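You operate a simulated robot arm through the tools that you are given. There is no shell and no other tool.

The job below is to be done with a simulated robot arm. You get a single attempt, and the scene is never put back.

JOB
Share the last of the hot coffee between the two ribbed mugs.
Fine: about half each; it is 78 degrees hot, so take the carafe by its handle; leave no more than 6 ml in it, switch the maker off and stand it back.

Only the result counts: the job must be done as asked and must still hold three seconds after the hand-in. Knocking over, shifting, dropping, spilling or breaking anything else fails it.

ROBOT AND FRAMES
A 7-joint arm with a two-finger parallel gripper, fixed in place. Base frame: the origin is at the foot of the arm, x ahead of it, y to its left, z up. Lengths are in cm, angles in degrees, forces in N, time in s.
Its first joint turns from -166.0 to 166.0 degrees. Payload 4.4 kg.
The tool frame sits at the grasp point between the pads (the TCP): z along the fingers, y along the line on which they close. The tips reach 2.3 cm beyond it. Largest opening 9.4 cm; finger width 3.8, thickness 1; the body of the gripper, 5.4 by 9.6 cm, starts 3.9 cm behind the TCP.
Orientation is told as [roll, pitch, yaw] about the base's x, y, z axes, in that order, counted from this pose: with the fingers straight down and closing along the base's y, the tool's x points along the base's -x, its y along +y and its z along -z.

CONTROLS
- The arm moves only by the tool jog_arm. Its argument "steps" is a list that holds one entry, the list of rows, each a list of 7 numbers: the closure in counts, from 0 (fully open) to 255 (shut), then the shift along the tool's x, y, z in mm, then the turn, a rotation vector about the tool's x, y, z in rad. In form: [[[gripper, dx, dy, dz, wx, wy, wz], ...]]. A call has 1 to 20 rows; each row shifts and turns the commanded pose from where the row before left it, along the tool's axes as they then stand. A row lasts 0.2 s, in which the tool goes at most 5 cm and 8.6 degrees; a call with a longer step from one row to the next is refused whole, and so is a gripper value outside its range. Where a pose cannot be reached the arm comes as near as it can. A force on the tool above 40 N (or 10 N above the force at the start of the call, whichever is more), or a blocked arm, ends the call early, and 0.2 s more pass. Each finger travels about 7.2 cm/s and halts on what it meets, pressing with about 22 N; the grip force reading is that of the motor and also rises with nothing between the fingers. The clock runs only during rows and for 0.2 s after the last one: add rows that do not move to give the fingers time. The reply holds the time, the measured pose of the TCP, the force on the tool along the base axes, the opening and the grip force, in the units named above and with some noise, with the torque about the TCP (base axes, N m) and any sound that the robot's microphone picked up, and new pictures: "views" is both (left out), scene, wrist or none.
- Cameras (640 x 400 px; columns grow to the right, rows downward): "scene" is fixed at [22.19, 50, 163.59]; the picture's right is [-0.66, -0.75, 0.00], its down [-0.47, 0.41, -0.78] and it looks along [0.59, -0.52, -0.62] (base axes); focal length 329 px, centre (320, 200). "wrist" rides on the gripper at [8.6, 1.6, -7.4] in the tool frame; the picture's right is [-0.18, 0.98, 0.00], its down [-0.58, -0.11, -0.81] and it looks along [-0.79, -0.15, 0.59] (tool axes); focal length 243 px, centre (320, 200). There is no depth. A picture from a camera that has moved, and an enlarged one, comes with that camera's place and axes in the base frame and with its lens.
- close_up(camera, box): a new picture of the part [left, top, right, bottom] of that camera's present view, enlarged. The clock stands still meanwhile.
- sign_off(): hands the job in; it is judged then, once.

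Places have to be worked out from the pictures, the camera data and where the tool is seen. Open the gripper and draw the arm clear of the work before you hand the job in, unless the task says otherwise.

The tools are called by a JSON object that holds its "api" and its "payload". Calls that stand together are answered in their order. jog_arm: Moves the arm, as the interface text tells. Its arguments: {"type":"object","properties":{"steps":{"type":"array"},"views":{"type":"string","enum":["both","scene","wrist","none"]}},"required":["steps"]} The other tools are called the same way: close_up (camera, box) takes an enlarged picture of a part of a camera's view; sign_off () hands the job in.

At the start:

```text
clock: 0.0
tool_pos: [62.05, -7.1, 124.28]
ee_rot: [0.1, 0.0, 0.1]
ft_force: [0.3, 0.2, -0.6]
moment: [0.0, 0.0, 0.03]
width: 9.38
finger_force: 0.0
```

scene: 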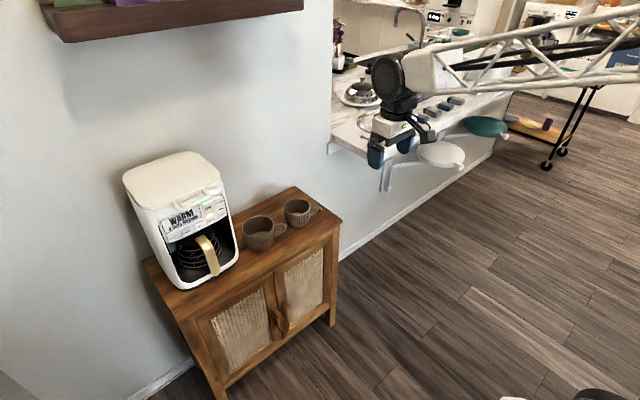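
wrist: 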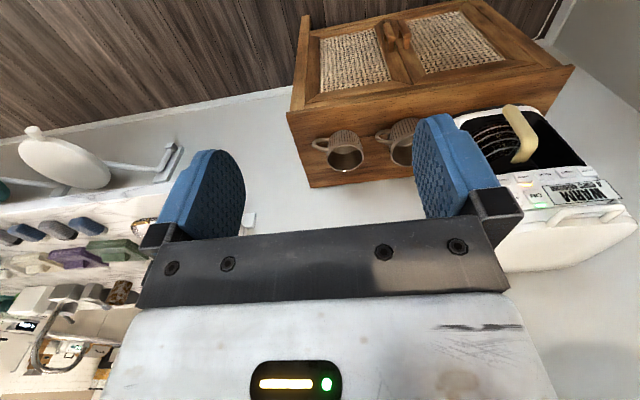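

I'll start by looking closely at the coffee maker, the carafe and the mugs in both cameras.

{"api": "close_up", "payload": {"camera": "scene", "box": [110, 140, 350, 290]}}

{"api": "close_up", "payload": {"camera": "scene", "box": [150, 190, 246, 250]}}

{"api": "close_up", "payload": {"camera": "wrist", "box": [440, 80, 640, 205]}}

```text
2.67 times, centred on (230, 215) of scene
camera zoom: at [22.19, 50.0, 163.59], right [-0.66, -0.75, 0.0], down [-0.47, 0.41, -0.78], along [0.59, -0.52, -0.62], focal length 878 px, centre (560, 160)
```

zoom: 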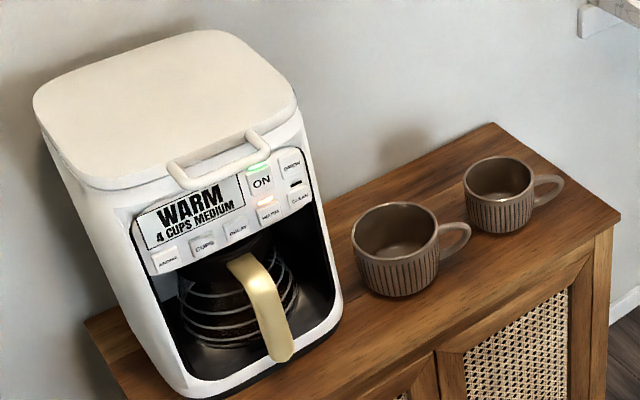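

```text
6.67 times, centred on (198, 220) of scene
camera zoom: at [22.19, 50.0, 163.59], right [-0.66, -0.75, 0.0], down [-0.47, 0.41, -0.78], along [0.59, -0.52, -0.62], focal length 2194 px, centre (1133, 67)
```

zoom: 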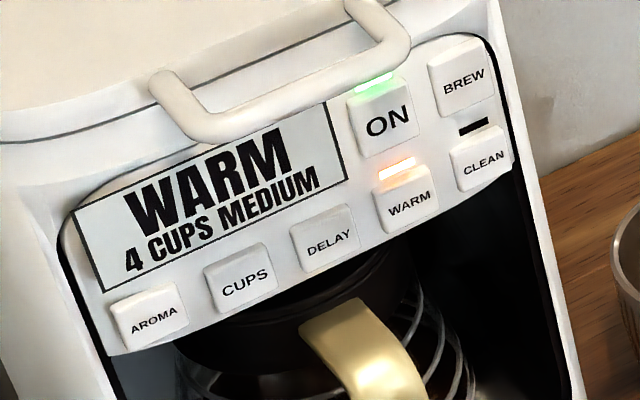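

```text
3.20 times, centred on (540, 142) of wrist
camera zoom: at [53.53, -5.4, 131.74], right [0.18, 0.98, 0.0], down [0.58, -0.11, 0.81], along [0.79, -0.15, -0.59], focal length 776 px, centre (-384, 384)
```

zoom: 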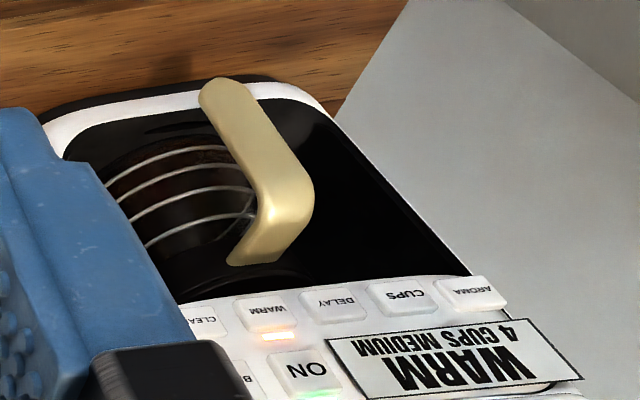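

The maker faces −x, with its handle running roughly from (93, 30, 94) down to (92.5, 31, 83). I'll look more closely at the mugs in both cameras to place them.

{"api": "close_up", "payload": {"camera": "wrist", "box": [280, 80, 440, 180]}}

{"api": "close_up", "payload": {"camera": "scene", "box": [230, 180, 350, 255]}}

{"api": "close_up", "payload": {"camera": "scene", "box": [160, 220, 256, 280]}}

{"api": "close_up", "payload": {"camera": "scene", "box": [320, 0, 640, 200]}}

```text
4.00 times, centred on (360, 130) of wrist
camera zoom: at [53.53, -5.4, 131.74], right [0.18, 0.98, 0.0], down [0.58, -0.11, 0.81], along [0.79, -0.15, -0.59], focal length 970 px, centre (160, 480)
```

zoom: 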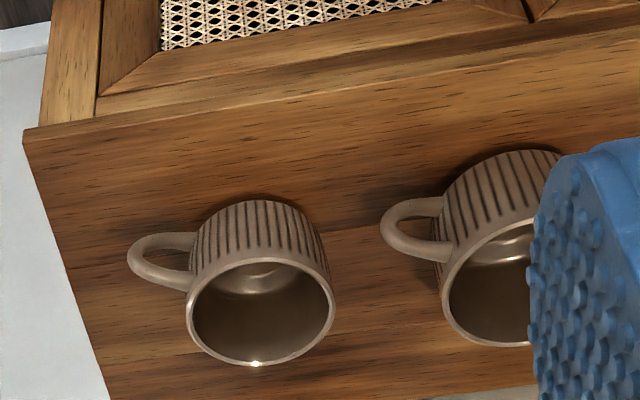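

```text
5.33 times, centred on (290, 218) of scene
camera zoom: at [22.19, 50.0, 163.59], right [-0.66, -0.75, 0.0], down [-0.47, 0.41, -0.78], along [0.59, -0.52, -0.62], focal length 1755 px, centre (480, 107)
```

zoom: 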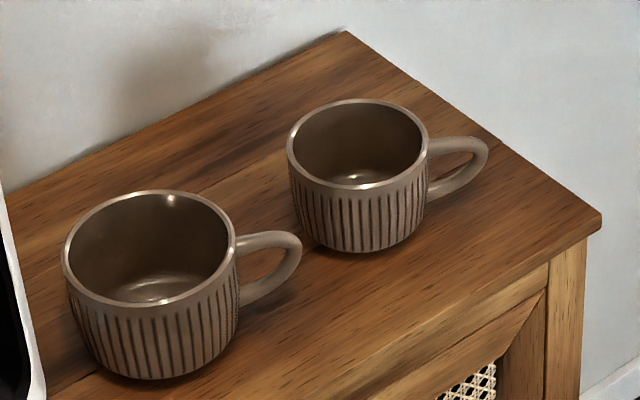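

```text
6.67 times, centred on (208, 250) of scene
camera zoom: at [22.19, 50.0, 163.59], right [-0.66, -0.75, 0.0], down [-0.47, 0.41, -0.78], along [0.59, -0.52, -0.62], focal length 2194 px, centre (1067, -133)
```

zoom: 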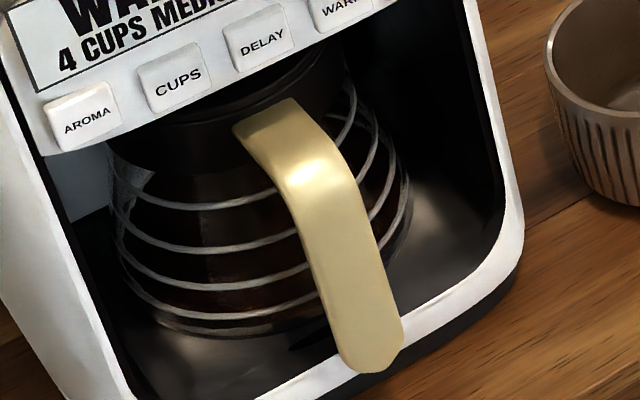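

```text
2.00 times, centred on (480, 100) of scene
camera zoom: at [22.19, 50.0, 163.59], right [-0.66, -0.75, 0.0], down [-0.47, 0.41, -0.78], along [0.59, -0.52, -0.62], focal length 658 px, centre (0, 400)
```

zoom: 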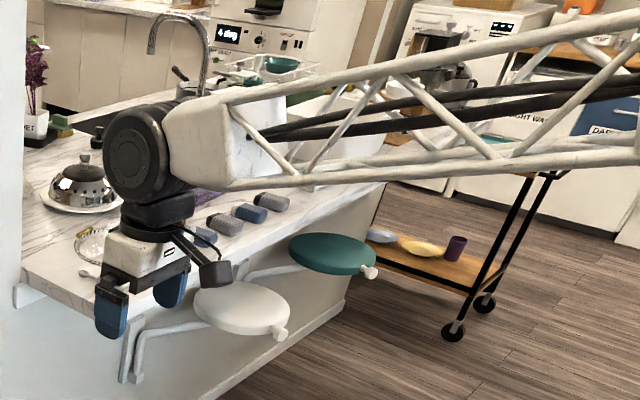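

Estimates so far: mug A rim at (100.6, 10, 84), mug B rim at (100.5, −7.4, 83.6), cabinet top near z 75.5 with its front edge at x≈89.7. I'll turn the tool half around about its axis so the wrist camera will sit above the fingers when I level it.

{"api": "jog_arm", "payload": {"steps": [[[0, 0, 0, 0, 0, 0, 0.149], [0, 0, 0, 0, 0, 0, 0.149], [0, 0, 0, 0, 0, 0, 0.149], [0, 0, 0, 0, 0, 0, 0.149], [0, 0, 0, 0, 0, 0, 0.149], [0, 0, 0, 0, 0, 0, 0.149], [0, 0, 0, 0, 0, 0, 0.149], [0, 0, 0, 0, 0, 0, 0.149], [0, 0, 0, 0, 0, 0, 0.149], [0, 0, 0, 0, 0, 0, 0.149], [0, 0, 0, 0, 0, 0, 0]]], "views": "both"}}

```text
clock: 2.4
tool_pos: [62.1, -7.1, 124.3]
ee_rot: [-0.1, 0.0, -85.5]
ft_force: [-0.2, -0.7, 0.3]
moment: [-0.03, 0.04, 0.0]
width: 9.41
finger_force: 0.1
camera wrist: at [63.12, 1.73, 131.72], right [0.99, -0.11, 0.0], down [-0.06, -0.59, 0.81], along [-0.09, -0.8, -0.59], focal length 243 px, centre (320, 200)
```

scene: 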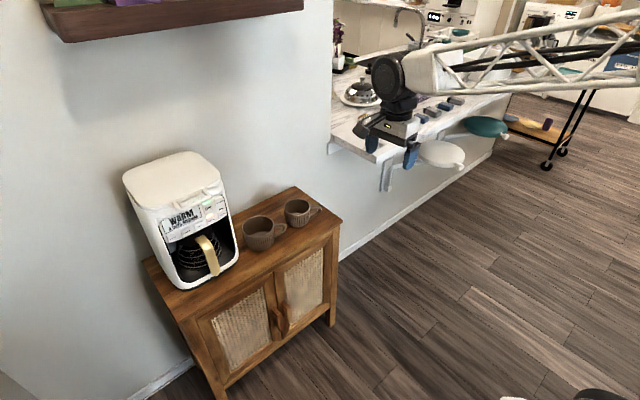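
wrist: 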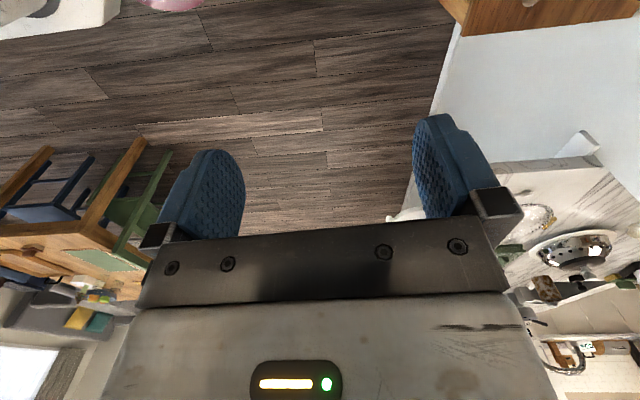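

The turn works cleanly. I'll finish the half turn.

{"api": "jog_arm", "payload": {"steps": [[[0, 0, 0, 0, 0, 0, 0.1498], [0, 0, 0, 0, 0, 0, 0.1498], [0, 0, 0, 0, 0, 0, 0.1498], [0, 0, 0, 0, 0, 0, 0.1498], [0, 0, 0, 0, 0, 0, 0.1498], [0, 0, 0, 0, 0, 0, 0.1498], [0, 0, 0, 0, 0, 0, 0.1498], [0, 0, 0, 0, 0, 0, 0.1498], [0, 0, 0, 0, 0, 0, 0.1498], [0, 0, 0, 0, 0, 0, 0.1498], [0, 0, 0, 0, 0, 0, 0.1498], [0, 0, 0, 0, 0, 0, 0.003], [0, 0, 0, 0, 0, 0, 0]]], "views": "none"}}

```text
clock: 5.2
tool_pos: [62.11, -7.19, 124.39]
ee_rot: [-0.3, 0.1, -179.5]
ft_force: [-0.2, 0.4, 0.5]
moment: [-0.03, 0.0, 0.02]
width: 9.41
finger_force: 0.0
```

Now a free-air reach test: I move high above mug A (x≈98, z≈118), tool down, and will then tilt it back past vertical as a full pour would need.

{"api": "jog_arm", "payload": {"steps": [[[0, 36, -17, 6, 0, 0, 0], [0, 36, -17, 6, 0, 0, 0], [0, 36, -17, 6, 0, 0, 0], [0, 36, -17, 6, 0, 0, 0], [0, 36, -17, 6, 0, 0, 0], [0, 36, -17, 6, 0, 0, 0], [0, 36, -17, 6, 0, 0, 0], [0, 36, -17, 6, 0, 0, 0], [0, 36, -17, 6, 0, 0, 0], [0, 36, -17, 6, 0, 0, 0], [0, 0, 0, 0, 0, 0, 0], [0, 0, 0, 0, 0, 0, 0]]], "views": "both"}}

```text
clock: 7.8
tool_pos: [96.04, -8.23, 117.83]
ee_rot: [-0.9, 0.2, -178.0]
ft_force: [-0.2, -0.8, -0.1]
moment: [-0.04, -0.01, -0.02]
width: 9.39
finger_force: 0.0
out of reach, approached as far as the arm can: row 1, 2, 3, 4, 5, 6, 7, 8, 9, 10
camera wrist: at [104.86, -9.55, 125.27], right [-0.15, -0.99, -0.02], down [-0.59, 0.07, 0.81], along [-0.8, 0.13, -0.59], focal length 243 px, centre (320, 200)
```

scene: 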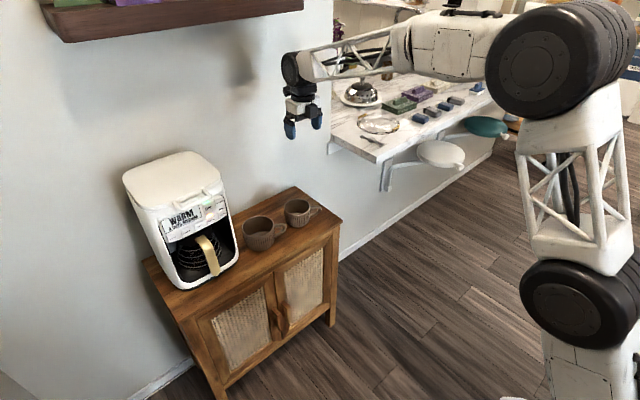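
wrist: 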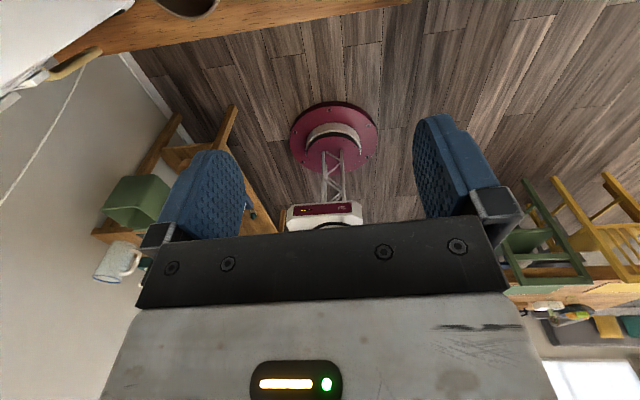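

The y shift stalled because the last joint is near its limit at this yaw; the other turning direction (+180) should suit y>0. First I use this spot to test tilting back past vertical, bringing the command back to y≈−8.

{"api": "jog_arm", "payload": {"steps": [[[0, -5, 45, 0, 0, 0, 0], [0, -5, 45, 0, 0, 0, 0], [0, -5, 45, 0, 0, 0, 0], [0, -5, 45, 0, 0, 0, 0], [0, 0, 0, 0, 0, -0.149, 0], [0, 0, 0, 0, 0, -0.149, 0], [0, 0, 0, 0, 0, -0.149, 0], [0, 0, 0, 0, 0, 0, 0], [0, 0, 0, 0, 0, 0, 0]]], "views": "scene"}}

```text
clock: 9.8
tool_pos: [94.3, -26.04, 117.8]
ee_rot: [0.0, -25.6, -180.0]
ft_force: [0.2, 0.4, -0.4]
moment: [0.0, 0.04, -0.01]
width: 9.4
finger_force: 0.0
```

scene: 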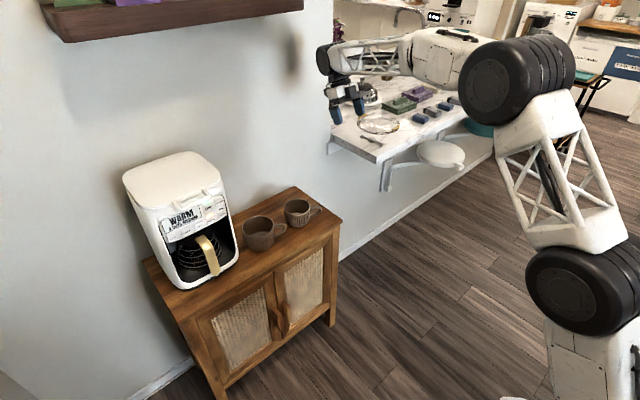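

Tilting 25° past vertical at radius ~98 is reachable. Now I back off and unwind the wrist the other way so the half-turn comes from the + side.

{"api": "jog_arm", "payload": {"steps": [[[0, 0, 0, 0, 0, 0.149, 0], [0, 0, 0, 0, 0, 0.149, 0], [0, 0, 0, 0, 0, 0.149, 0], [0, -48, 0, 0, 0, 0, 0], [0, -48, 0, 0, 0, 0, 0], [0, -48, 0, 0, 0, 0, 0], [0, -48, 0, 0, 0, 0, 0], [0, -48, 0, 0, 0, 0, 0], [0, -48, 0, 0, 0, 0, 0], [0, 0, 0, 0, 0, 0, -0.1498], [0, 0, 0, 0, 0, 0, -0.1498], [0, 0, 0, 0, 0, 0, -0.1498], [0, 0, 0, 0, 0, 0, -0.1498], [0, 0, 0, 0, 0, 0, -0.1498], [0, 0, 0, 0, 0, 0, -0.1498], [0, 0, 0, 0, 0, 0, -0.1498], [0, 0, 0, 0, 0, 0, -0.1498], [0, 0, 0, 0, 0, 0, -0.1498], [0, 0, 0, 0, 0, 0, -0.1498], [0, 0, 0, 0, 0, 0, -0.1498]]], "views": "none"}}

{"api": "jog_arm", "payload": {"steps": [[[0, 0, 0, 0, 0, 0, -0.1498], [0, 0, 0, 0, 0, 0, -0.1498], [0, 0, 0, 0, 0, 0, -0.1498], [0, 0, 0, 0, 0, 0, -0.1498], [0, 0, 0, 0, 0, 0, -0.1498], [0, 0, 0, 0, 0, 0, -0.1498], [0, 0, 0, 0, 0, 0, -0.1498], [0, 0, 0, 0, 0, 0, -0.1498], [0, 0, 0, 0, 0, 0, -0.1498], [0, 0, 0, 0, 0, 0, -0.1498], [0, 0, 0, 0, 0, 0, -0.1498], [0, 0, 0, 0, 0, 0, -0.1498], [0, 0, 0, 0, 0, 0, -0.1498], [0, 0, 0, 0, 0, 0, -0.1498], [0, 0, 0, 0, 0, 0, -0.1498], [0, 0, 0, 0, 0, 0, -0.1498], [0, 0, 0, 0, 0, 0, -0.1498], [0, 0, 0, 0, 0, 0, -0.1498], [0, 0, 0, 0, 0, 0, -0.1498], [0, 0, 0, 0, 0, 0, 0]]], "views": "none"}}

```text
clock: 14.0
tool_pos: [65.42, -26.02, 117.74]
ee_rot: [0.0, 0.0, -85.4]
ft_force: [-0.3, -0.3, 0.3]
moment: [0.03, 0.02, 0.0]
width: 9.4
finger_force: 0.0
```

```text
clock: 18.2
tool_pos: [65.43, -25.94, 117.75]
ee_rot: [-0.1, 0.0, 77.6]
ft_force: [0.2, 0.1, 0.1]
moment: [-0.01, -0.02, 0.04]
width: 9.41
finger_force: 0.0
```

Wrist is now on the other side at yaw 77.6°. I shift over to y≈25, then finish turning to +180°.

{"api": "jog_arm", "payload": {"steps": [[[0, -45.3, 10, 0, 0, 0, 0], [0, -45.3, 10, 0, 0, 0, 0], [0, -45.3, 10, 0, 0, 0, 0], [0, -45.3, 10, 0, 0, 0, 0], [0, -45.3, 10, 0, 0, 0, 0], [0, -45.3, 10, 0, 0, 0, 0], [0, -45.3, 10, 0, 0, 0, 0], [0, -45.3, 10, 0, 0, 0, 0], [0, -45.3, 10, 0, 0, 0, 0], [0, -45.3, 10, 0, 0, 0, 0], [0, -45.3, 10, 0, 0, 0, 0], [0, 0, 0, 0, 0, 0, 0]]], "views": "none"}}

{"api": "jog_arm", "payload": {"steps": [[[0, 0, 0, 0, 0, 0, -0.149], [0, 0, 0, 0, 0, 0, -0.149], [0, 0, 0, 0, 0, 0, -0.149], [0, 0, 0, 0, 0, 0, -0.149], [0, 0, 0, 0, 0, 0, -0.149], [0, 0, 0, 0, 0, 0, -0.149], [0, 0, 0, 0, 0, 0, -0.149], [0, 0, 0, 0, 0, 0, -0.149], [0, 0, 0, 0, 0, 0, -0.149], [0, 0, 0, 0, 0, 0, -0.149], [0, 0, 0, 0, 0, 0, -0.149], [0, 0, 0, 0, 0, 0, -0.149], [0, 0, 0, 0, 0, 0, 0]]], "views": "none"}}

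```text
clock: 20.8
tool_pos: [65.31, 25.0, 117.68]
ee_rot: [0.0, 0.0, 77.4]
ft_force: [0.2, 0.1, 0.0]
moment: [-0.03, -0.02, 0.0]
width: 9.43
finger_force: 0.0
```

```text
clock: 23.6
tool_pos: [65.55, 25.05, 117.88]
ee_rot: [0.0, 0.0, -180.0]
ft_force: [0.0, 0.0, -1.0]
moment: [-0.01, -0.02, 0.01]
width: 9.43
finger_force: 0.0
```

Now I level the tool to point at +x; the camera will then look at the maker from above the fingers.

{"api": "jog_arm", "payload": {"steps": [[[0, 0, 0, 0, 0, 0.1428, 0], [0, 0, 0, 0, 0, 0.1428, 0], [0, 0, 0, 0, 0, 0.1428, 0], [0, 0, 0, 0, 0, 0.1428, 0], [0, 0, 0, 0, 0, 0.1428, 0], [0, 0, 0, 0, 0, 0.1428, 0], [0, 0, 0, 0, 0, 0.1428, 0], [0, 0, 0, 0, 0, 0.1428, 0], [0, 0, 0, 0, 0, 0.1428, 0], [0, 0, 0, 0, 0, 0.1428, 0], [0, 0, 0, 0, 0, 0.1428, 0], [0, 0, 0, 0, 0, 0, 0]]], "views": "both"}}

```text
clock: 26.2
tool_pos: [65.64, 25.08, 117.81]
ee_rot: [-163.8, 89.9, 16.1]
ft_force: [0.4, 0.3, -0.6]
moment: [0.03, 0.0, -0.01]
width: 9.42
finger_force: 0.1
camera wrist: at [58.22, 23.43, 126.45], right [0.0, -0.98, -0.18], down [-0.81, 0.11, -0.58], along [0.59, 0.15, -0.79], focal length 243 px, centre (320, 200)
```

scene: 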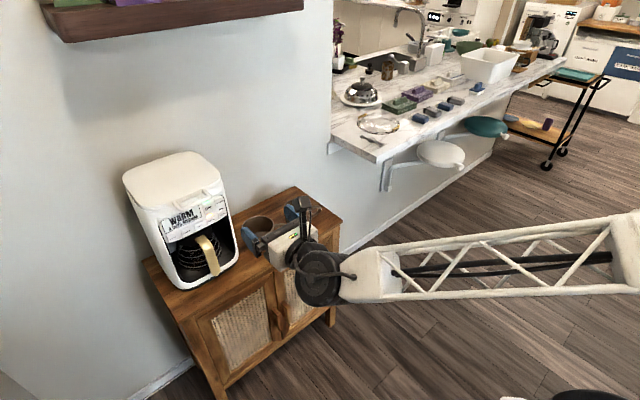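
wrist: 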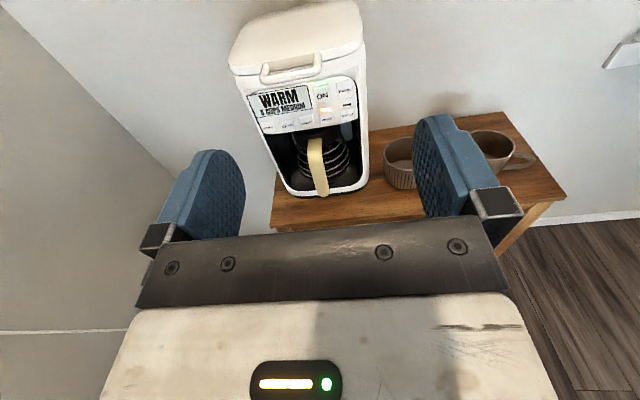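

The wrist camera now sees the maker squarely. I take close-ups of the panel, carafe and mugs to refine positions.

{"api": "close_up", "payload": {"camera": "wrist", "box": [230, 70, 390, 200]}}

{"api": "close_up", "payload": {"camera": "wrist", "box": [280, 115, 360, 205]}}

{"api": "close_up", "payload": {"camera": "scene", "box": [180, 225, 240, 280]}}

```text
3.08 times, centred on (310, 135) of wrist
camera zoom: at [58.22, 23.43, 126.45], right [0.0, -0.98, -0.18], down [-0.81, 0.11, -0.58], along [0.59, 0.15, -0.79], focal length 746 px, centre (351, 400)
```

zoom: 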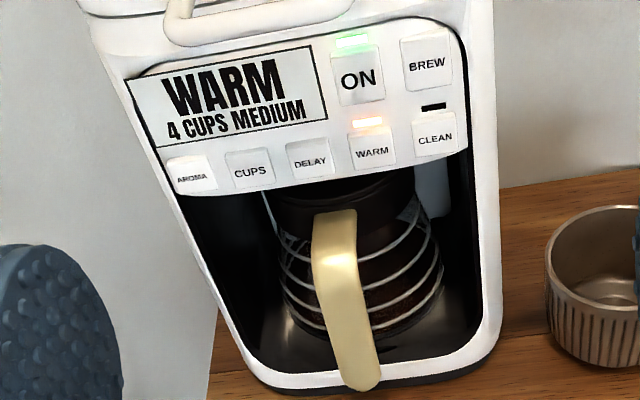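

```text
4.44 times, centred on (320, 160) of wrist
camera zoom: at [58.22, 23.43, 126.45], right [0.0, -0.98, -0.18], down [-0.81, 0.11, -0.58], along [0.59, 0.15, -0.79], focal length 1078 px, centre (320, 378)
```

zoom: 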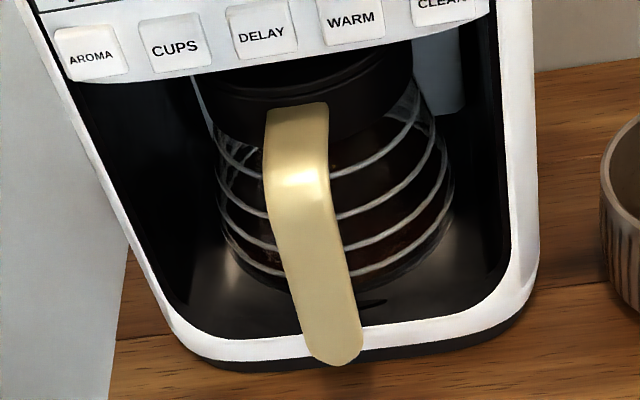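

```text
7.27 times, centred on (210, 252) of scene
camera zoom: at [22.19, 50.0, 163.59], right [-0.66, -0.75, 0.0], down [-0.47, 0.41, -0.78], along [0.59, -0.52, -0.62], focal length 2393 px, centre (1120, -182)
```

zoom: 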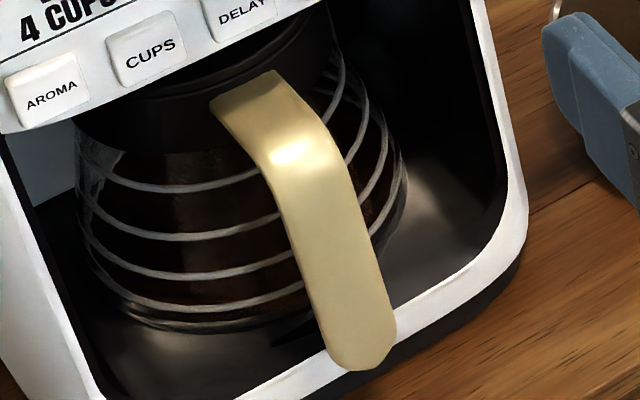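

Worked out: handle bar runs from (94, 30.7, 94) down to (92.3, 31, 82.5); ON button at about (94.7, 27, 105.4); lid handle sticks out to x≈91.7 at z≈110.5. I'll press ON off first: close the fingers and bring the tips about 4 cm in front of the button.

{"api": "jog_arm", "payload": {"steps": [[[255, -21.3, -3.2, 37.3, 0, 0, 0], [255, -21.3, -3.2, 37.3, 0, 0, 0], [255, -21.3, -3.2, 37.3, 0, 0, 0], [255, -21.3, -3.2, 37.3, 0, 0, 0], [255, -21.3, -3.2, 37.3, 0, 0, 0], [255, -21.3, -3.2, 37.3, 0, 0, 0], [255, 0, 0, 0, 0, 0, 0], [255, 0, 0, 0, 0, 0, 0]]], "views": "both"}}

{"api": "close_up", "payload": {"camera": "scene", "box": [160, 180, 256, 240]}}

{"api": "close_up", "payload": {"camera": "wrist", "box": [200, 0, 440, 150]}}

```text
clock: 28.0
tool_pos: [87.96, 26.77, 104.81]
ee_rot: [10.5, 89.9, -169.4]
ft_force: [-0.5, 0.8, 0.1]
moment: [-0.01, 0.01, 0.0]
width: 0.02
finger_force: 22.0
camera wrist: at [80.73, 25.29, 113.52], right [0.0, -0.98, -0.18], down [-0.81, 0.11, -0.58], along [0.59, 0.15, -0.79], focal length 243 px, centre (320, 200)
```

scene: 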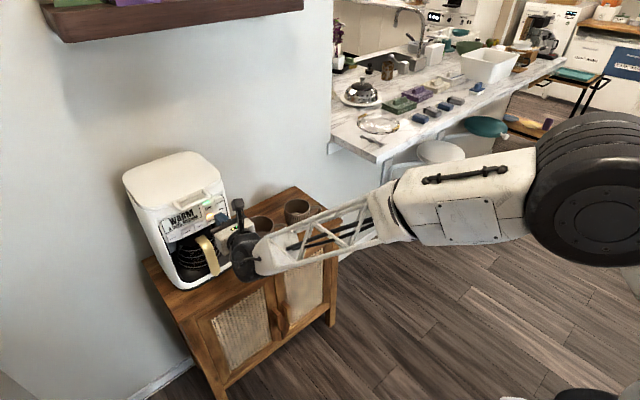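
wrist: 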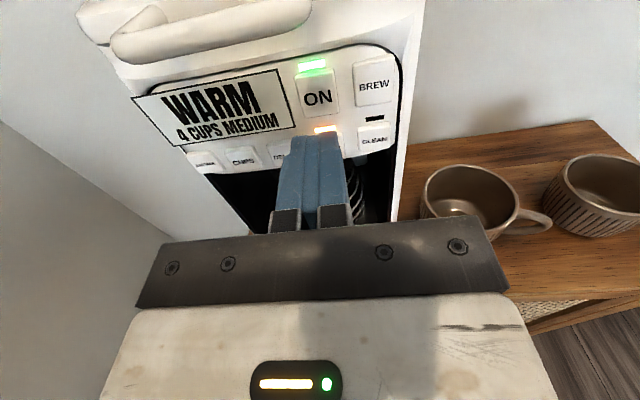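

```text
6.67 times, centred on (208, 210) of scene
camera zoom: at [22.19, 50.0, 163.59], right [-0.66, -0.75, 0.0], down [-0.47, 0.41, -0.78], along [0.59, -0.52, -0.62], focal length 2194 px, centre (1067, 133)
```

zoom: 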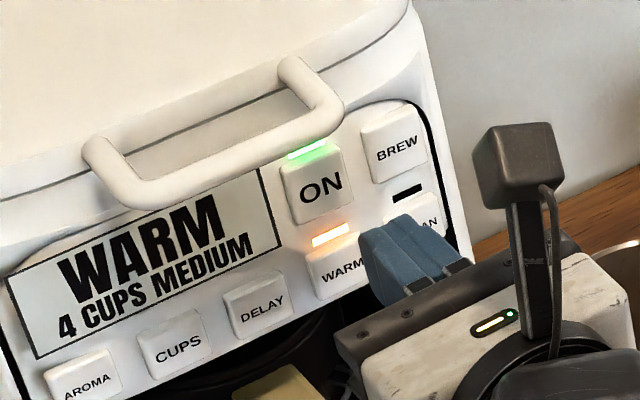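

```text
2.67 times, centred on (320, 75) of wrist
camera zoom: at [80.73, 25.29, 113.52], right [0.0, -0.98, -0.18], down [-0.81, 0.11, -0.58], along [0.59, 0.15, -0.79], focal length 647 px, centre (320, 533)
```

zoom: 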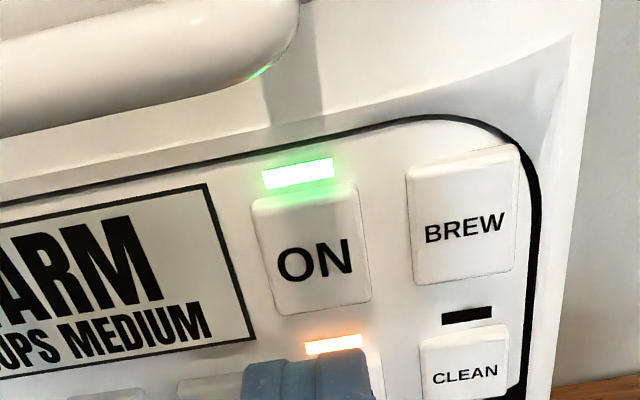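

The ON button centre now resolves to about (94.6, 27, 105.6). I raise 7 mm, centre on it and advance to just short of contact.

{"api": "jog_arm", "payload": {"steps": [[[255, 7, -2, 0, 0, 0, 0], [255, 0, 0, 12, 0, 0, 0], [255, 0, 0, 12, 0, 0, 0], [255, 0, 0, 9, 0, 0, 0], [255, 0, 0, 0, 0, 0, 0]]], "views": "wrist"}}

{"api": "close_up", "payload": {"camera": "scene", "box": [160, 180, 256, 240]}}

```text
clock: 29.2
tool_pos: [91.27, 27.05, 105.64]
ee_rot: [7.4, 90.0, -172.7]
ft_force: [0.4, -0.9, -0.3]
moment: [0.02, -0.03, 0.01]
width: 0.01
finger_force: 22.2
camera wrist: at [83.96, 25.45, 114.3], right [0.0, -0.98, -0.18], down [-0.81, 0.11, -0.58], along [0.59, 0.15, -0.79], focal length 243 px, centre (320, 200)
```

wrist: 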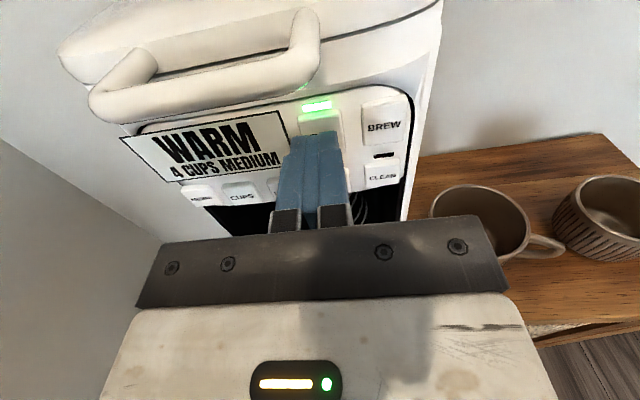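

```text
6.67 times, centred on (208, 210) of scene
camera zoom: at [22.19, 50.0, 163.59], right [-0.66, -0.75, 0.0], down [-0.47, 0.41, -0.78], along [0.59, -0.52, -0.62], focal length 2194 px, centre (1067, 133)
```

zoom: 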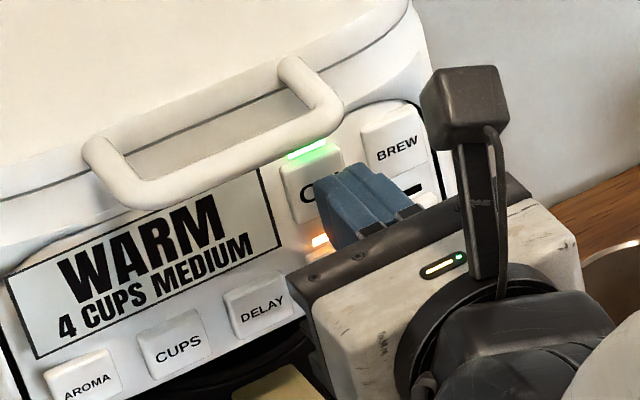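

Tips are about 1 cm off the button. I advance in 2 mm steps, checking force and the lights.

{"api": "jog_arm", "payload": {"steps": [[[255, 0, 0, 2, 0, 0, 0], [255, 0, 0, 2, 0, 0, 0], [255, 0, 0, 1, 0, 0, 0], [255, 0, 0, 0, 0, 0, 0]]], "views": "wrist"}}

{"api": "close_up", "payload": {"camera": "wrist", "box": [200, 50, 440, 200]}}

```text
clock: 30.2
tool_pos: [91.79, 26.89, 105.65]
ee_rot: [11.7, 90.0, -168.4]
ft_force: [0.4, -0.1, 0.1]
moment: [-0.01, 0.0, 0.02]
width: 0.01
finger_force: 21.5
camera wrist: at [84.47, 25.45, 114.31], right [0.0, -0.98, -0.18], down [-0.81, 0.11, -0.58], along [0.59, 0.15, -0.79], focal length 243 px, centre (320, 200)
```

wrist: 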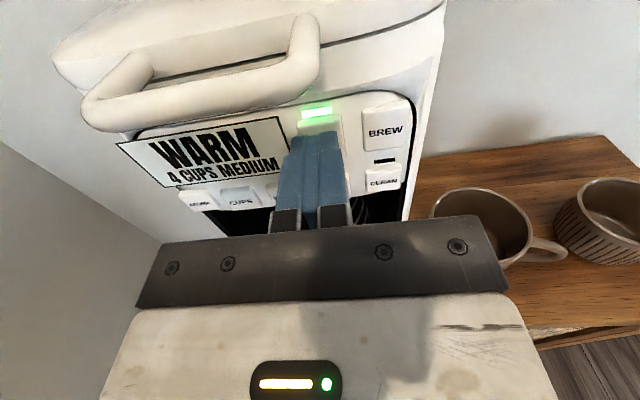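

```text
2.67 times, centred on (320, 125) of wrist
camera zoom: at [84.47, 25.45, 114.31], right [0.0, -0.98, -0.18], down [-0.81, 0.11, -0.58], along [0.59, 0.15, -0.79], focal length 647 px, centre (320, 400)
```

zoom: 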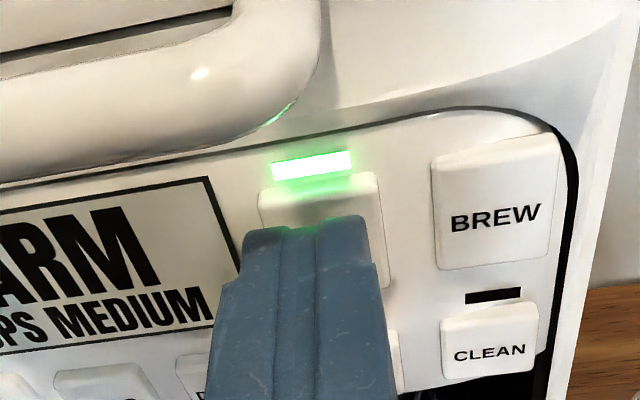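

Not in contact yet; I continue in 1 mm steps.

{"api": "jog_arm", "payload": {"steps": [[[255, 0, 0, 1, 0, 0, 0], [255, 0, 0, 1, 0, 0, 0], [255, 0, 0, 1, 0, 0, 0], [255, 0, 0, 0, 0, 0, 0]]], "views": "wrist"}}

```text
clock: 31.2
tool_pos: [92.1, 27.01, 105.67]
ee_rot: [-84.9, 90.0, 95.0]
ft_force: [1.5, -0.2, 0.2]
moment: [0.0, 0.01, -0.03]
width: 0.01
finger_force: 22.1
camera wrist: at [84.72, 25.51, 114.35], right [0.0, -0.98, -0.18], down [-0.81, 0.11, -0.58], along [0.59, 0.15, -0.79], focal length 243 px, centre (320, 200)
```

wrist: 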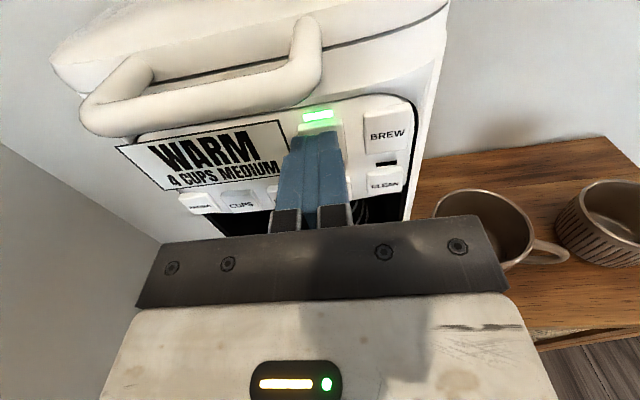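

A slight force (~1.5 N) appears, likely first contact. I press further in small steps.

{"api": "jog_arm", "payload": {"steps": [[[255, 0, 0, 1, 0, 0, 0], [255, 0, 0, 1, 0, 0, 0], [255, 0, 0, 0, 0, 0, 0]]], "views": "wrist"}}

```text
clock: 32.0
tool_pos: [92.29, 27.15, 105.64]
ee_rot: [6.3, 90.0, -173.6]
ft_force: [0.0, 0.7, -0.2]
moment: [0.03, -0.02, 0.03]
width: 0.0
finger_force: 22.5
camera wrist: at [84.87, 25.51, 114.29], right [0.0, -0.98, -0.18], down [-0.81, 0.11, -0.58], along [0.59, 0.15, -0.79], focal length 243 px, centre (320, 200)
```

wrist: 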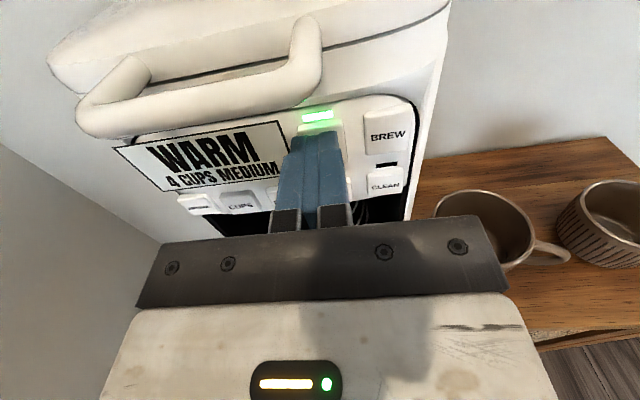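

Still no firm contact (force back to noise). Continue 1 mm at a time.

{"api": "jog_arm", "payload": {"steps": [[[255, 0, 0, 1, 0, 0, 0], [255, 0, 0, 1, 0, 0, 0], [255, 0, 0, 0, 0, 0, 0]]], "views": "wrist"}}

{"api": "close_up", "payload": {"camera": "wrist", "box": [200, 50, 440, 200]}}

```text
clock: 32.8
tool_pos: [92.47, 27.09, 105.68]
ee_rot: [-19.7, 89.9, 160.2]
ft_force: [0.0, 0.9, -0.2]
moment: [0.01, 0.0, 0.0]
width: 0.0
finger_force: 22.1
camera wrist: at [85.08, 25.52, 114.33], right [0.0, -0.98, -0.18], down [-0.81, 0.11, -0.58], along [0.59, 0.15, -0.79], focal length 243 px, centre (320, 200)
```

wrist: 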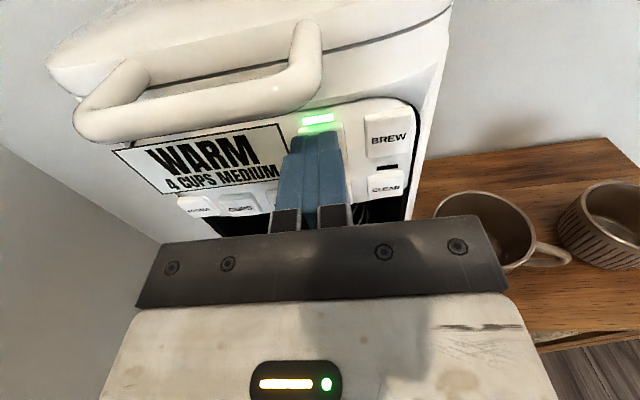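

```text
2.67 times, centred on (320, 125) of wrist
camera zoom: at [85.08, 25.52, 114.33], right [0.0, -0.98, -0.18], down [-0.81, 0.11, -0.58], along [0.59, 0.15, -0.79], focal length 647 px, centre (320, 400)
```

zoom: 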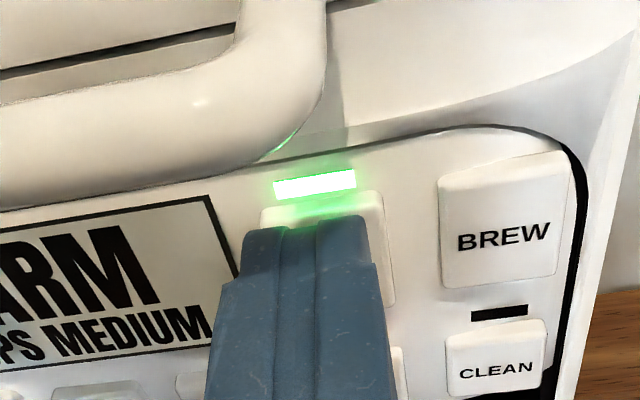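

The tips are nearly on the button face. Continue.

{"api": "jog_arm", "payload": {"steps": [[[255, 0, 0, 1, 0, 0, 0], [255, 0, 0, 1, 0, 0, 0], [255, 0, 0, 0, 0, 0, 0]]], "views": "wrist"}}

```text
clock: 33.6
tool_pos: [92.64, 27.06, 105.66]
ee_rot: [-2.3, 89.9, 177.6]
ft_force: [0.7, 0.0, -0.4]
moment: [0.0, -0.02, -0.04]
width: 0.0
finger_force: 21.6
camera wrist: at [85.27, 25.51, 114.34], right [0.0, -0.98, -0.18], down [-0.81, 0.11, -0.58], along [0.59, 0.15, -0.79], focal length 243 px, centre (320, 200)
```

wrist: 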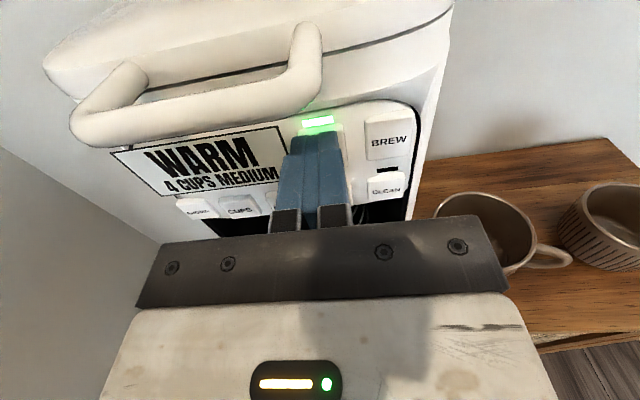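

Still free travel; two more millimetres.

{"api": "jog_arm", "payload": {"steps": [[[255, 0, 0, 1, 0, 0, 0], [255, 0, 0, 1, 0, 0, 0], [255, 0, 0, 0, 0, 0, 0]]], "views": "wrist"}}

{"api": "close_up", "payload": {"camera": "wrist", "box": [200, 50, 440, 200]}}

```text
clock: 34.4
tool_pos: [92.82, 27.0, 105.66]
ee_rot: [4.2, 90.0, -176.1]
ft_force: [0.5, -0.3, -0.5]
moment: [0.0, -0.01, 0.01]
width: 0.01
finger_force: 22.0
camera wrist: at [85.5, 25.5, 114.33], right [0.0, -0.98, -0.18], down [-0.81, 0.11, -0.58], along [0.59, 0.15, -0.79], focal length 243 px, centre (320, 200)
```

wrist: 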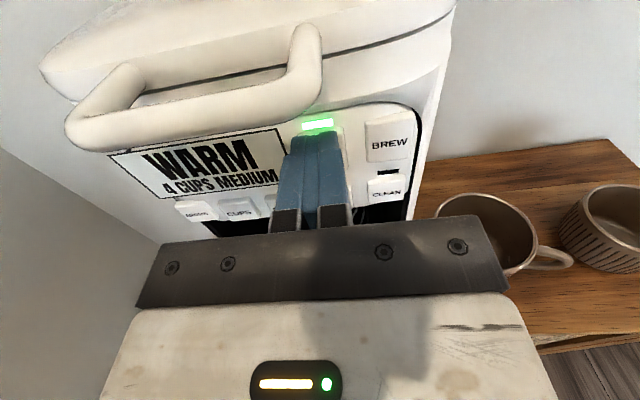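

```text
2.67 times, centred on (320, 125) of wrist
camera zoom: at [85.5, 25.5, 114.33], right [0.0, -0.98, -0.18], down [-0.81, 0.11, -0.58], along [0.59, 0.15, -0.79], focal length 647 px, centre (320, 400)
```

zoom: 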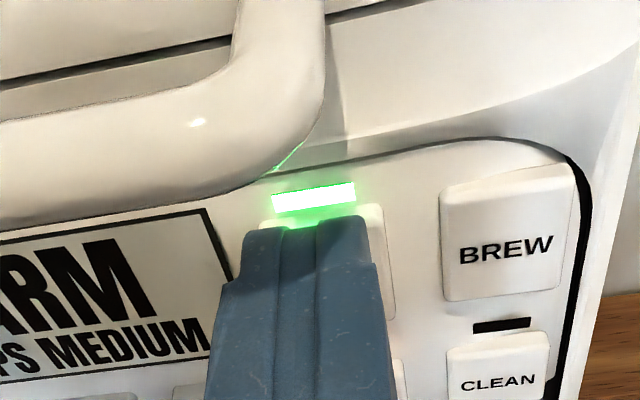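

Still free. I go three more single millimetres.

{"api": "jog_arm", "payload": {"steps": [[[255, 0, 0, 1, 0, 0, 0], [255, 0, 0, 1, 0, 0, 0], [255, 0, 0, 1, 0, 0, 0], [255, 0, 0, 0, 0, 0, 0]]], "views": "wrist"}}

{"api": "close_up", "payload": {"camera": "scene", "box": [180, 185, 240, 225]}}

```text
clock: 35.4
tool_pos: [93.12, 27.05, 105.79]
ee_rot: [0.8, 89.9, -179.2]
ft_force: [-0.5, -0.4, -0.2]
moment: [0.01, 0.0, -0.01]
width: 0.0
finger_force: 21.9
camera wrist: at [85.78, 25.46, 114.38], right [0.0, -0.98, -0.18], down [-0.81, 0.11, -0.58], along [0.59, 0.15, -0.79], focal length 243 px, centre (320, 200)
```

wrist: 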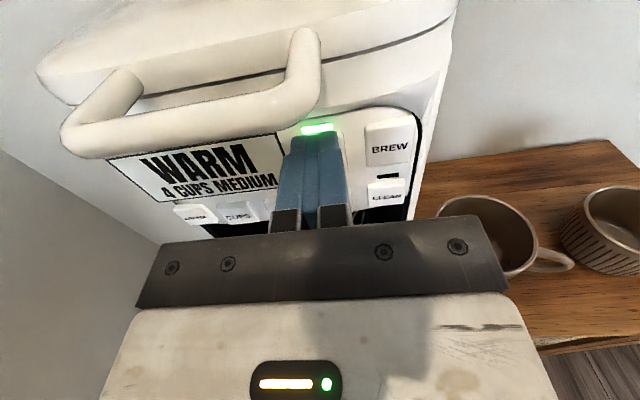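

```text
10.00 times, centred on (210, 205) of scene
camera zoom: at [22.19, 50.0, 163.59], right [-0.66, -0.75, 0.0], down [-0.47, 0.41, -0.78], along [0.59, -0.52, -0.62], focal length 3290 px, centre (1420, 150)
```

zoom: 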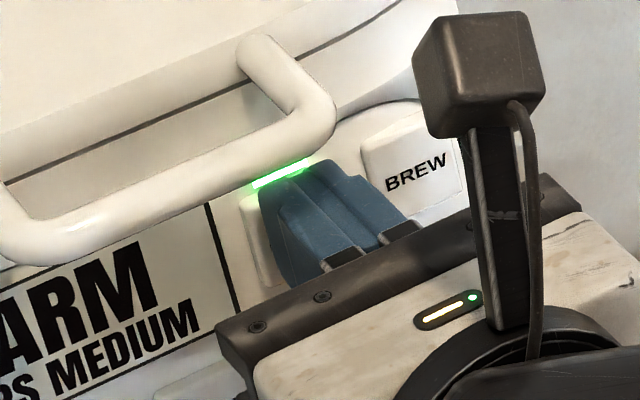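

Very close now. I continue with another 2 mm and check.

{"api": "jog_arm", "payload": {"steps": [[[255, 0, 0, 1, 0, 0, 0], [255, 0, 0, 1, 0, 0, 0], [255, 0, 0, 0, 0, 0, 0]]], "views": "wrist"}}

```text
clock: 36.2
tool_pos: [93.44, 26.99, 105.87]
ee_rot: [-2.8, 90.0, 177.1]
ft_force: [-0.4, -0.9, -0.3]
moment: [-0.01, 0.01, 0.0]
width: 0.0
finger_force: 22.3
camera wrist: at [85.96, 25.44, 114.35], right [0.0, -0.98, -0.18], down [-0.81, 0.11, -0.58], along [0.59, 0.15, -0.79], focal length 243 px, centre (320, 200)
```

wrist: 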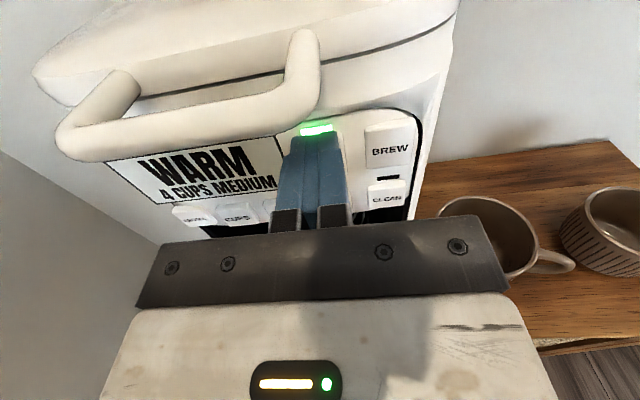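

No contact force yet; two more millimetres.

{"api": "jog_arm", "payload": {"steps": [[[255, 0, 0, 1, 0, 0, 0], [255, 0, 0, 1, 0, 0, 0], [255, 0, 0, 0, 0, 0, 0]]], "views": "wrist"}}

{"api": "close_up", "payload": {"camera": "wrist", "box": [200, 50, 440, 200]}}

```text
clock: 37.0
tool_pos: [93.5, 27.02, 105.66]
ee_rot: [-34.3, 90.0, 145.7]
ft_force: [-2.9, 0.6, 0.9]
moment: [0.01, -0.01, -0.01]
width: 0.03
finger_force: 22.2
heard: click
camera wrist: at [86.18, 25.49, 114.36], right [0.0, -0.98, -0.18], down [-0.81, 0.11, -0.58], along [0.59, 0.15, -0.79], focal length 243 px, centre (320, 200)
```

wrist: 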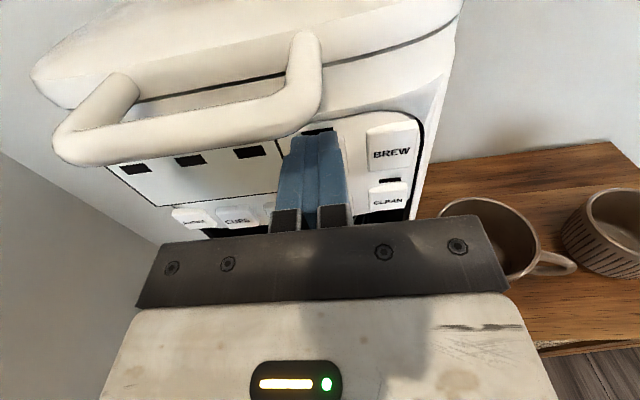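

```text
2.67 times, centred on (320, 125) of wrist
camera zoom: at [86.18, 25.49, 114.36], right [0.0, -0.98, -0.18], down [-0.81, 0.11, -0.58], along [0.59, 0.15, -0.79], focal length 647 px, centre (320, 400)
```

zoom: 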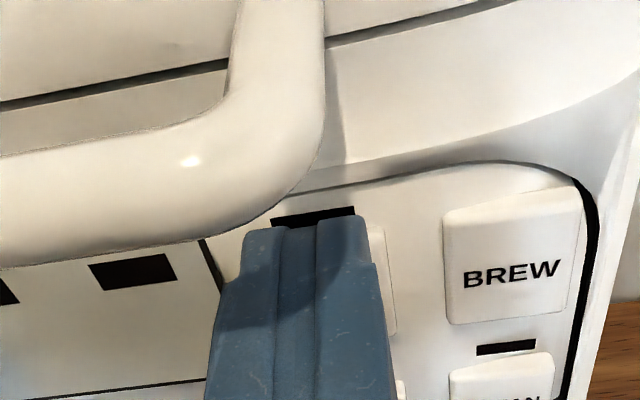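

A click, lights out and the display went blank: the maker is off. I back straight out.

{"api": "jog_arm", "payload": {"steps": [[[255, 0, 0, -10, 0, 0, 0], [255, 0, 0, -40, 0, 0, 0], [255, 0, 0, -40, 0, 0, 0], [255, 0, 0, -40, 0, 0, 0], [255, 0, 0, -40, 0, 0, 0], [0, 0, 0, 0, 0, 0, 0], [0, 0, 0, 0, 0, 0, 0], [0, 0, 0, 0, 0, 0, 0], [0, 0, 0, 0, 0, 0, 0]]], "views": "wrist"}}

{"api": "close_up", "payload": {"camera": "scene", "box": [150, 170, 246, 230]}}

```text
clock: 39.0
tool_pos: [76.4, 27.01, 105.85]
ee_rot: [-7.7, 90.1, 172.3]
ft_force: [-0.2, 0.5, -0.1]
moment: [0.03, -0.03, -0.01]
width: 9.38
finger_force: 0.0
camera wrist: at [69.16, 25.46, 114.45], right [0.0, -0.98, -0.18], down [-0.81, 0.11, -0.58], along [0.59, 0.15, -0.79], focal length 243 px, centre (320, 200)
```

wrist: 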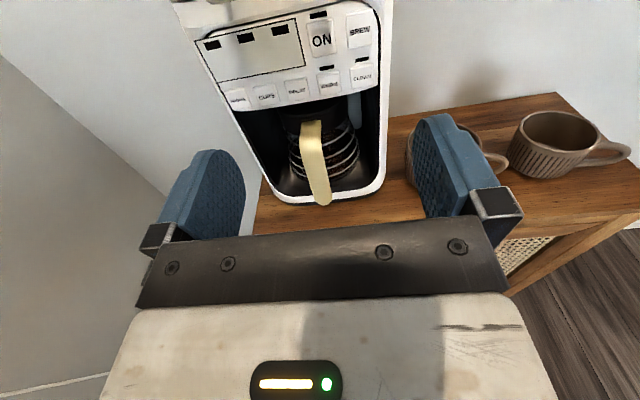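

```text
6.67 times, centred on (198, 200) of scene
camera zoom: at [22.19, 50.0, 163.59], right [-0.66, -0.75, 0.0], down [-0.47, 0.41, -0.78], along [0.59, -0.52, -0.62], focal length 2194 px, centre (1133, 200)
```

zoom: 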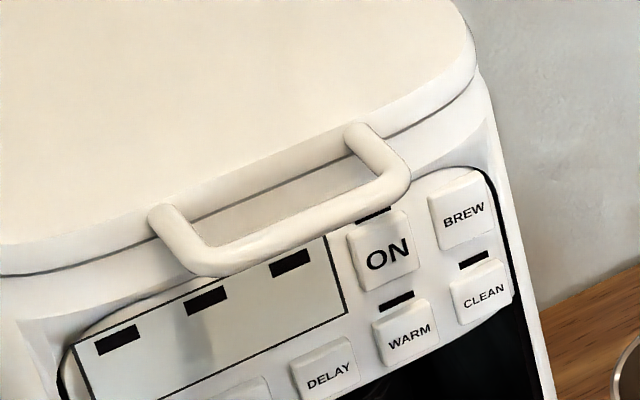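

Off confirmed and the maker hasn't shifted. Now I open up and descend to handle height (z≈88.3, y≈30.85) still well in front.

{"api": "jog_arm", "payload": {"steps": [[[0, -35, -7.7, 0, 0, 0, 0], [0, -35, -7.7, 0, 0, 0, 0], [0, -35, -7.7, 0, 0, 0, 0], [0, -35, -7.7, 0, 0, 0, 0], [0, -35, -7.7, 0, 0, 0, 0], [0, 0, 0, 0, 0, 0, 0]]], "views": "both"}}

{"api": "close_up", "payload": {"camera": "wrist", "box": [220, 0, 420, 125]}}

{"api": "close_up", "payload": {"camera": "scene", "box": [160, 215, 272, 285]}}

```text
clock: 40.4
tool_pos: [76.34, 30.96, 88.3]
ee_rot: [-56.5, 90.0, 123.4]
ft_force: [0.3, 0.2, 0.7]
moment: [-0.04, 0.01, -0.01]
width: 9.4
finger_force: 0.0
camera wrist: at [69.0, 29.46, 96.85], right [0.0, -0.98, -0.18], down [-0.81, 0.11, -0.58], along [0.59, 0.15, -0.79], focal length 243 px, centre (320, 200)
```

scene: 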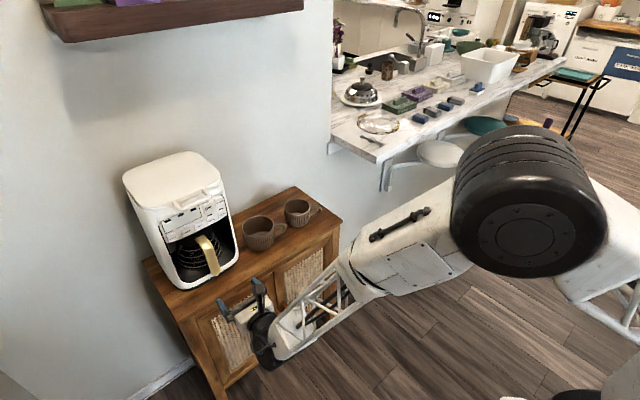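
wrist: 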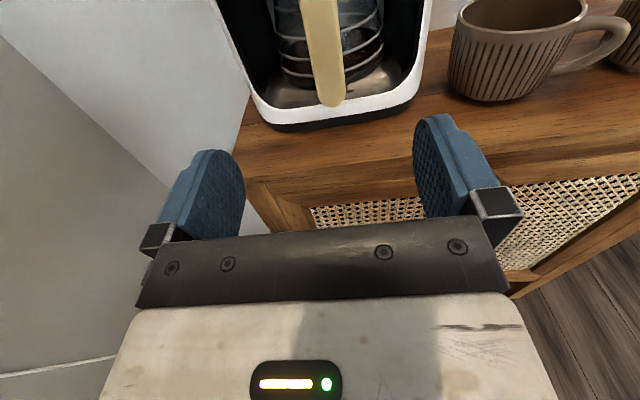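

```text
3.20 times, centred on (320, 62) of wrist
camera zoom: at [69.0, 29.46, 96.85], right [0.0, -0.98, -0.18], down [-0.81, 0.11, -0.58], along [0.59, 0.15, -0.79], focal length 776 px, centre (320, 640)
```

zoom: 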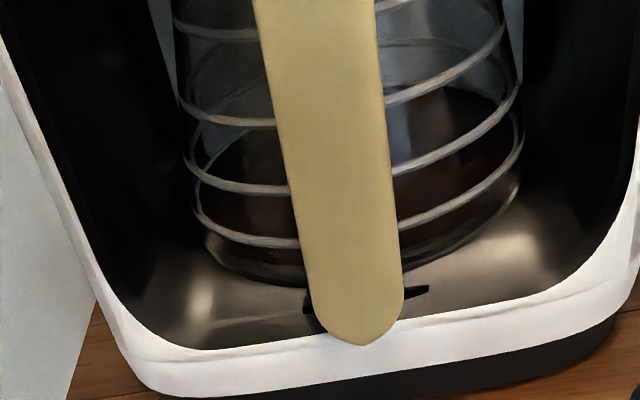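

```text
5.71 times, centred on (216, 250) of scene
camera zoom: at [22.19, 50.0, 163.59], right [-0.66, -0.75, 0.0], down [-0.47, 0.41, -0.78], along [0.59, -0.52, -0.62], focal length 1880 px, centre (914, -86)
```

zoom: 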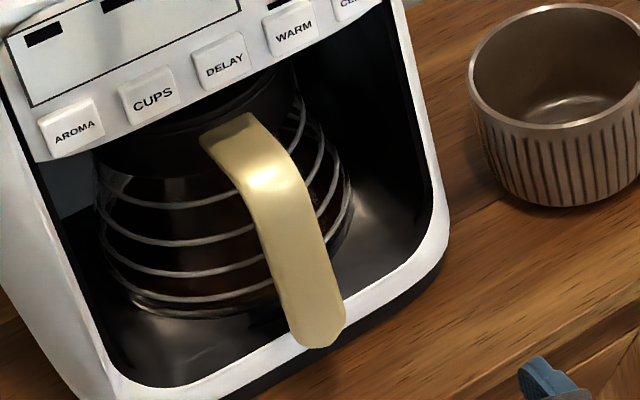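

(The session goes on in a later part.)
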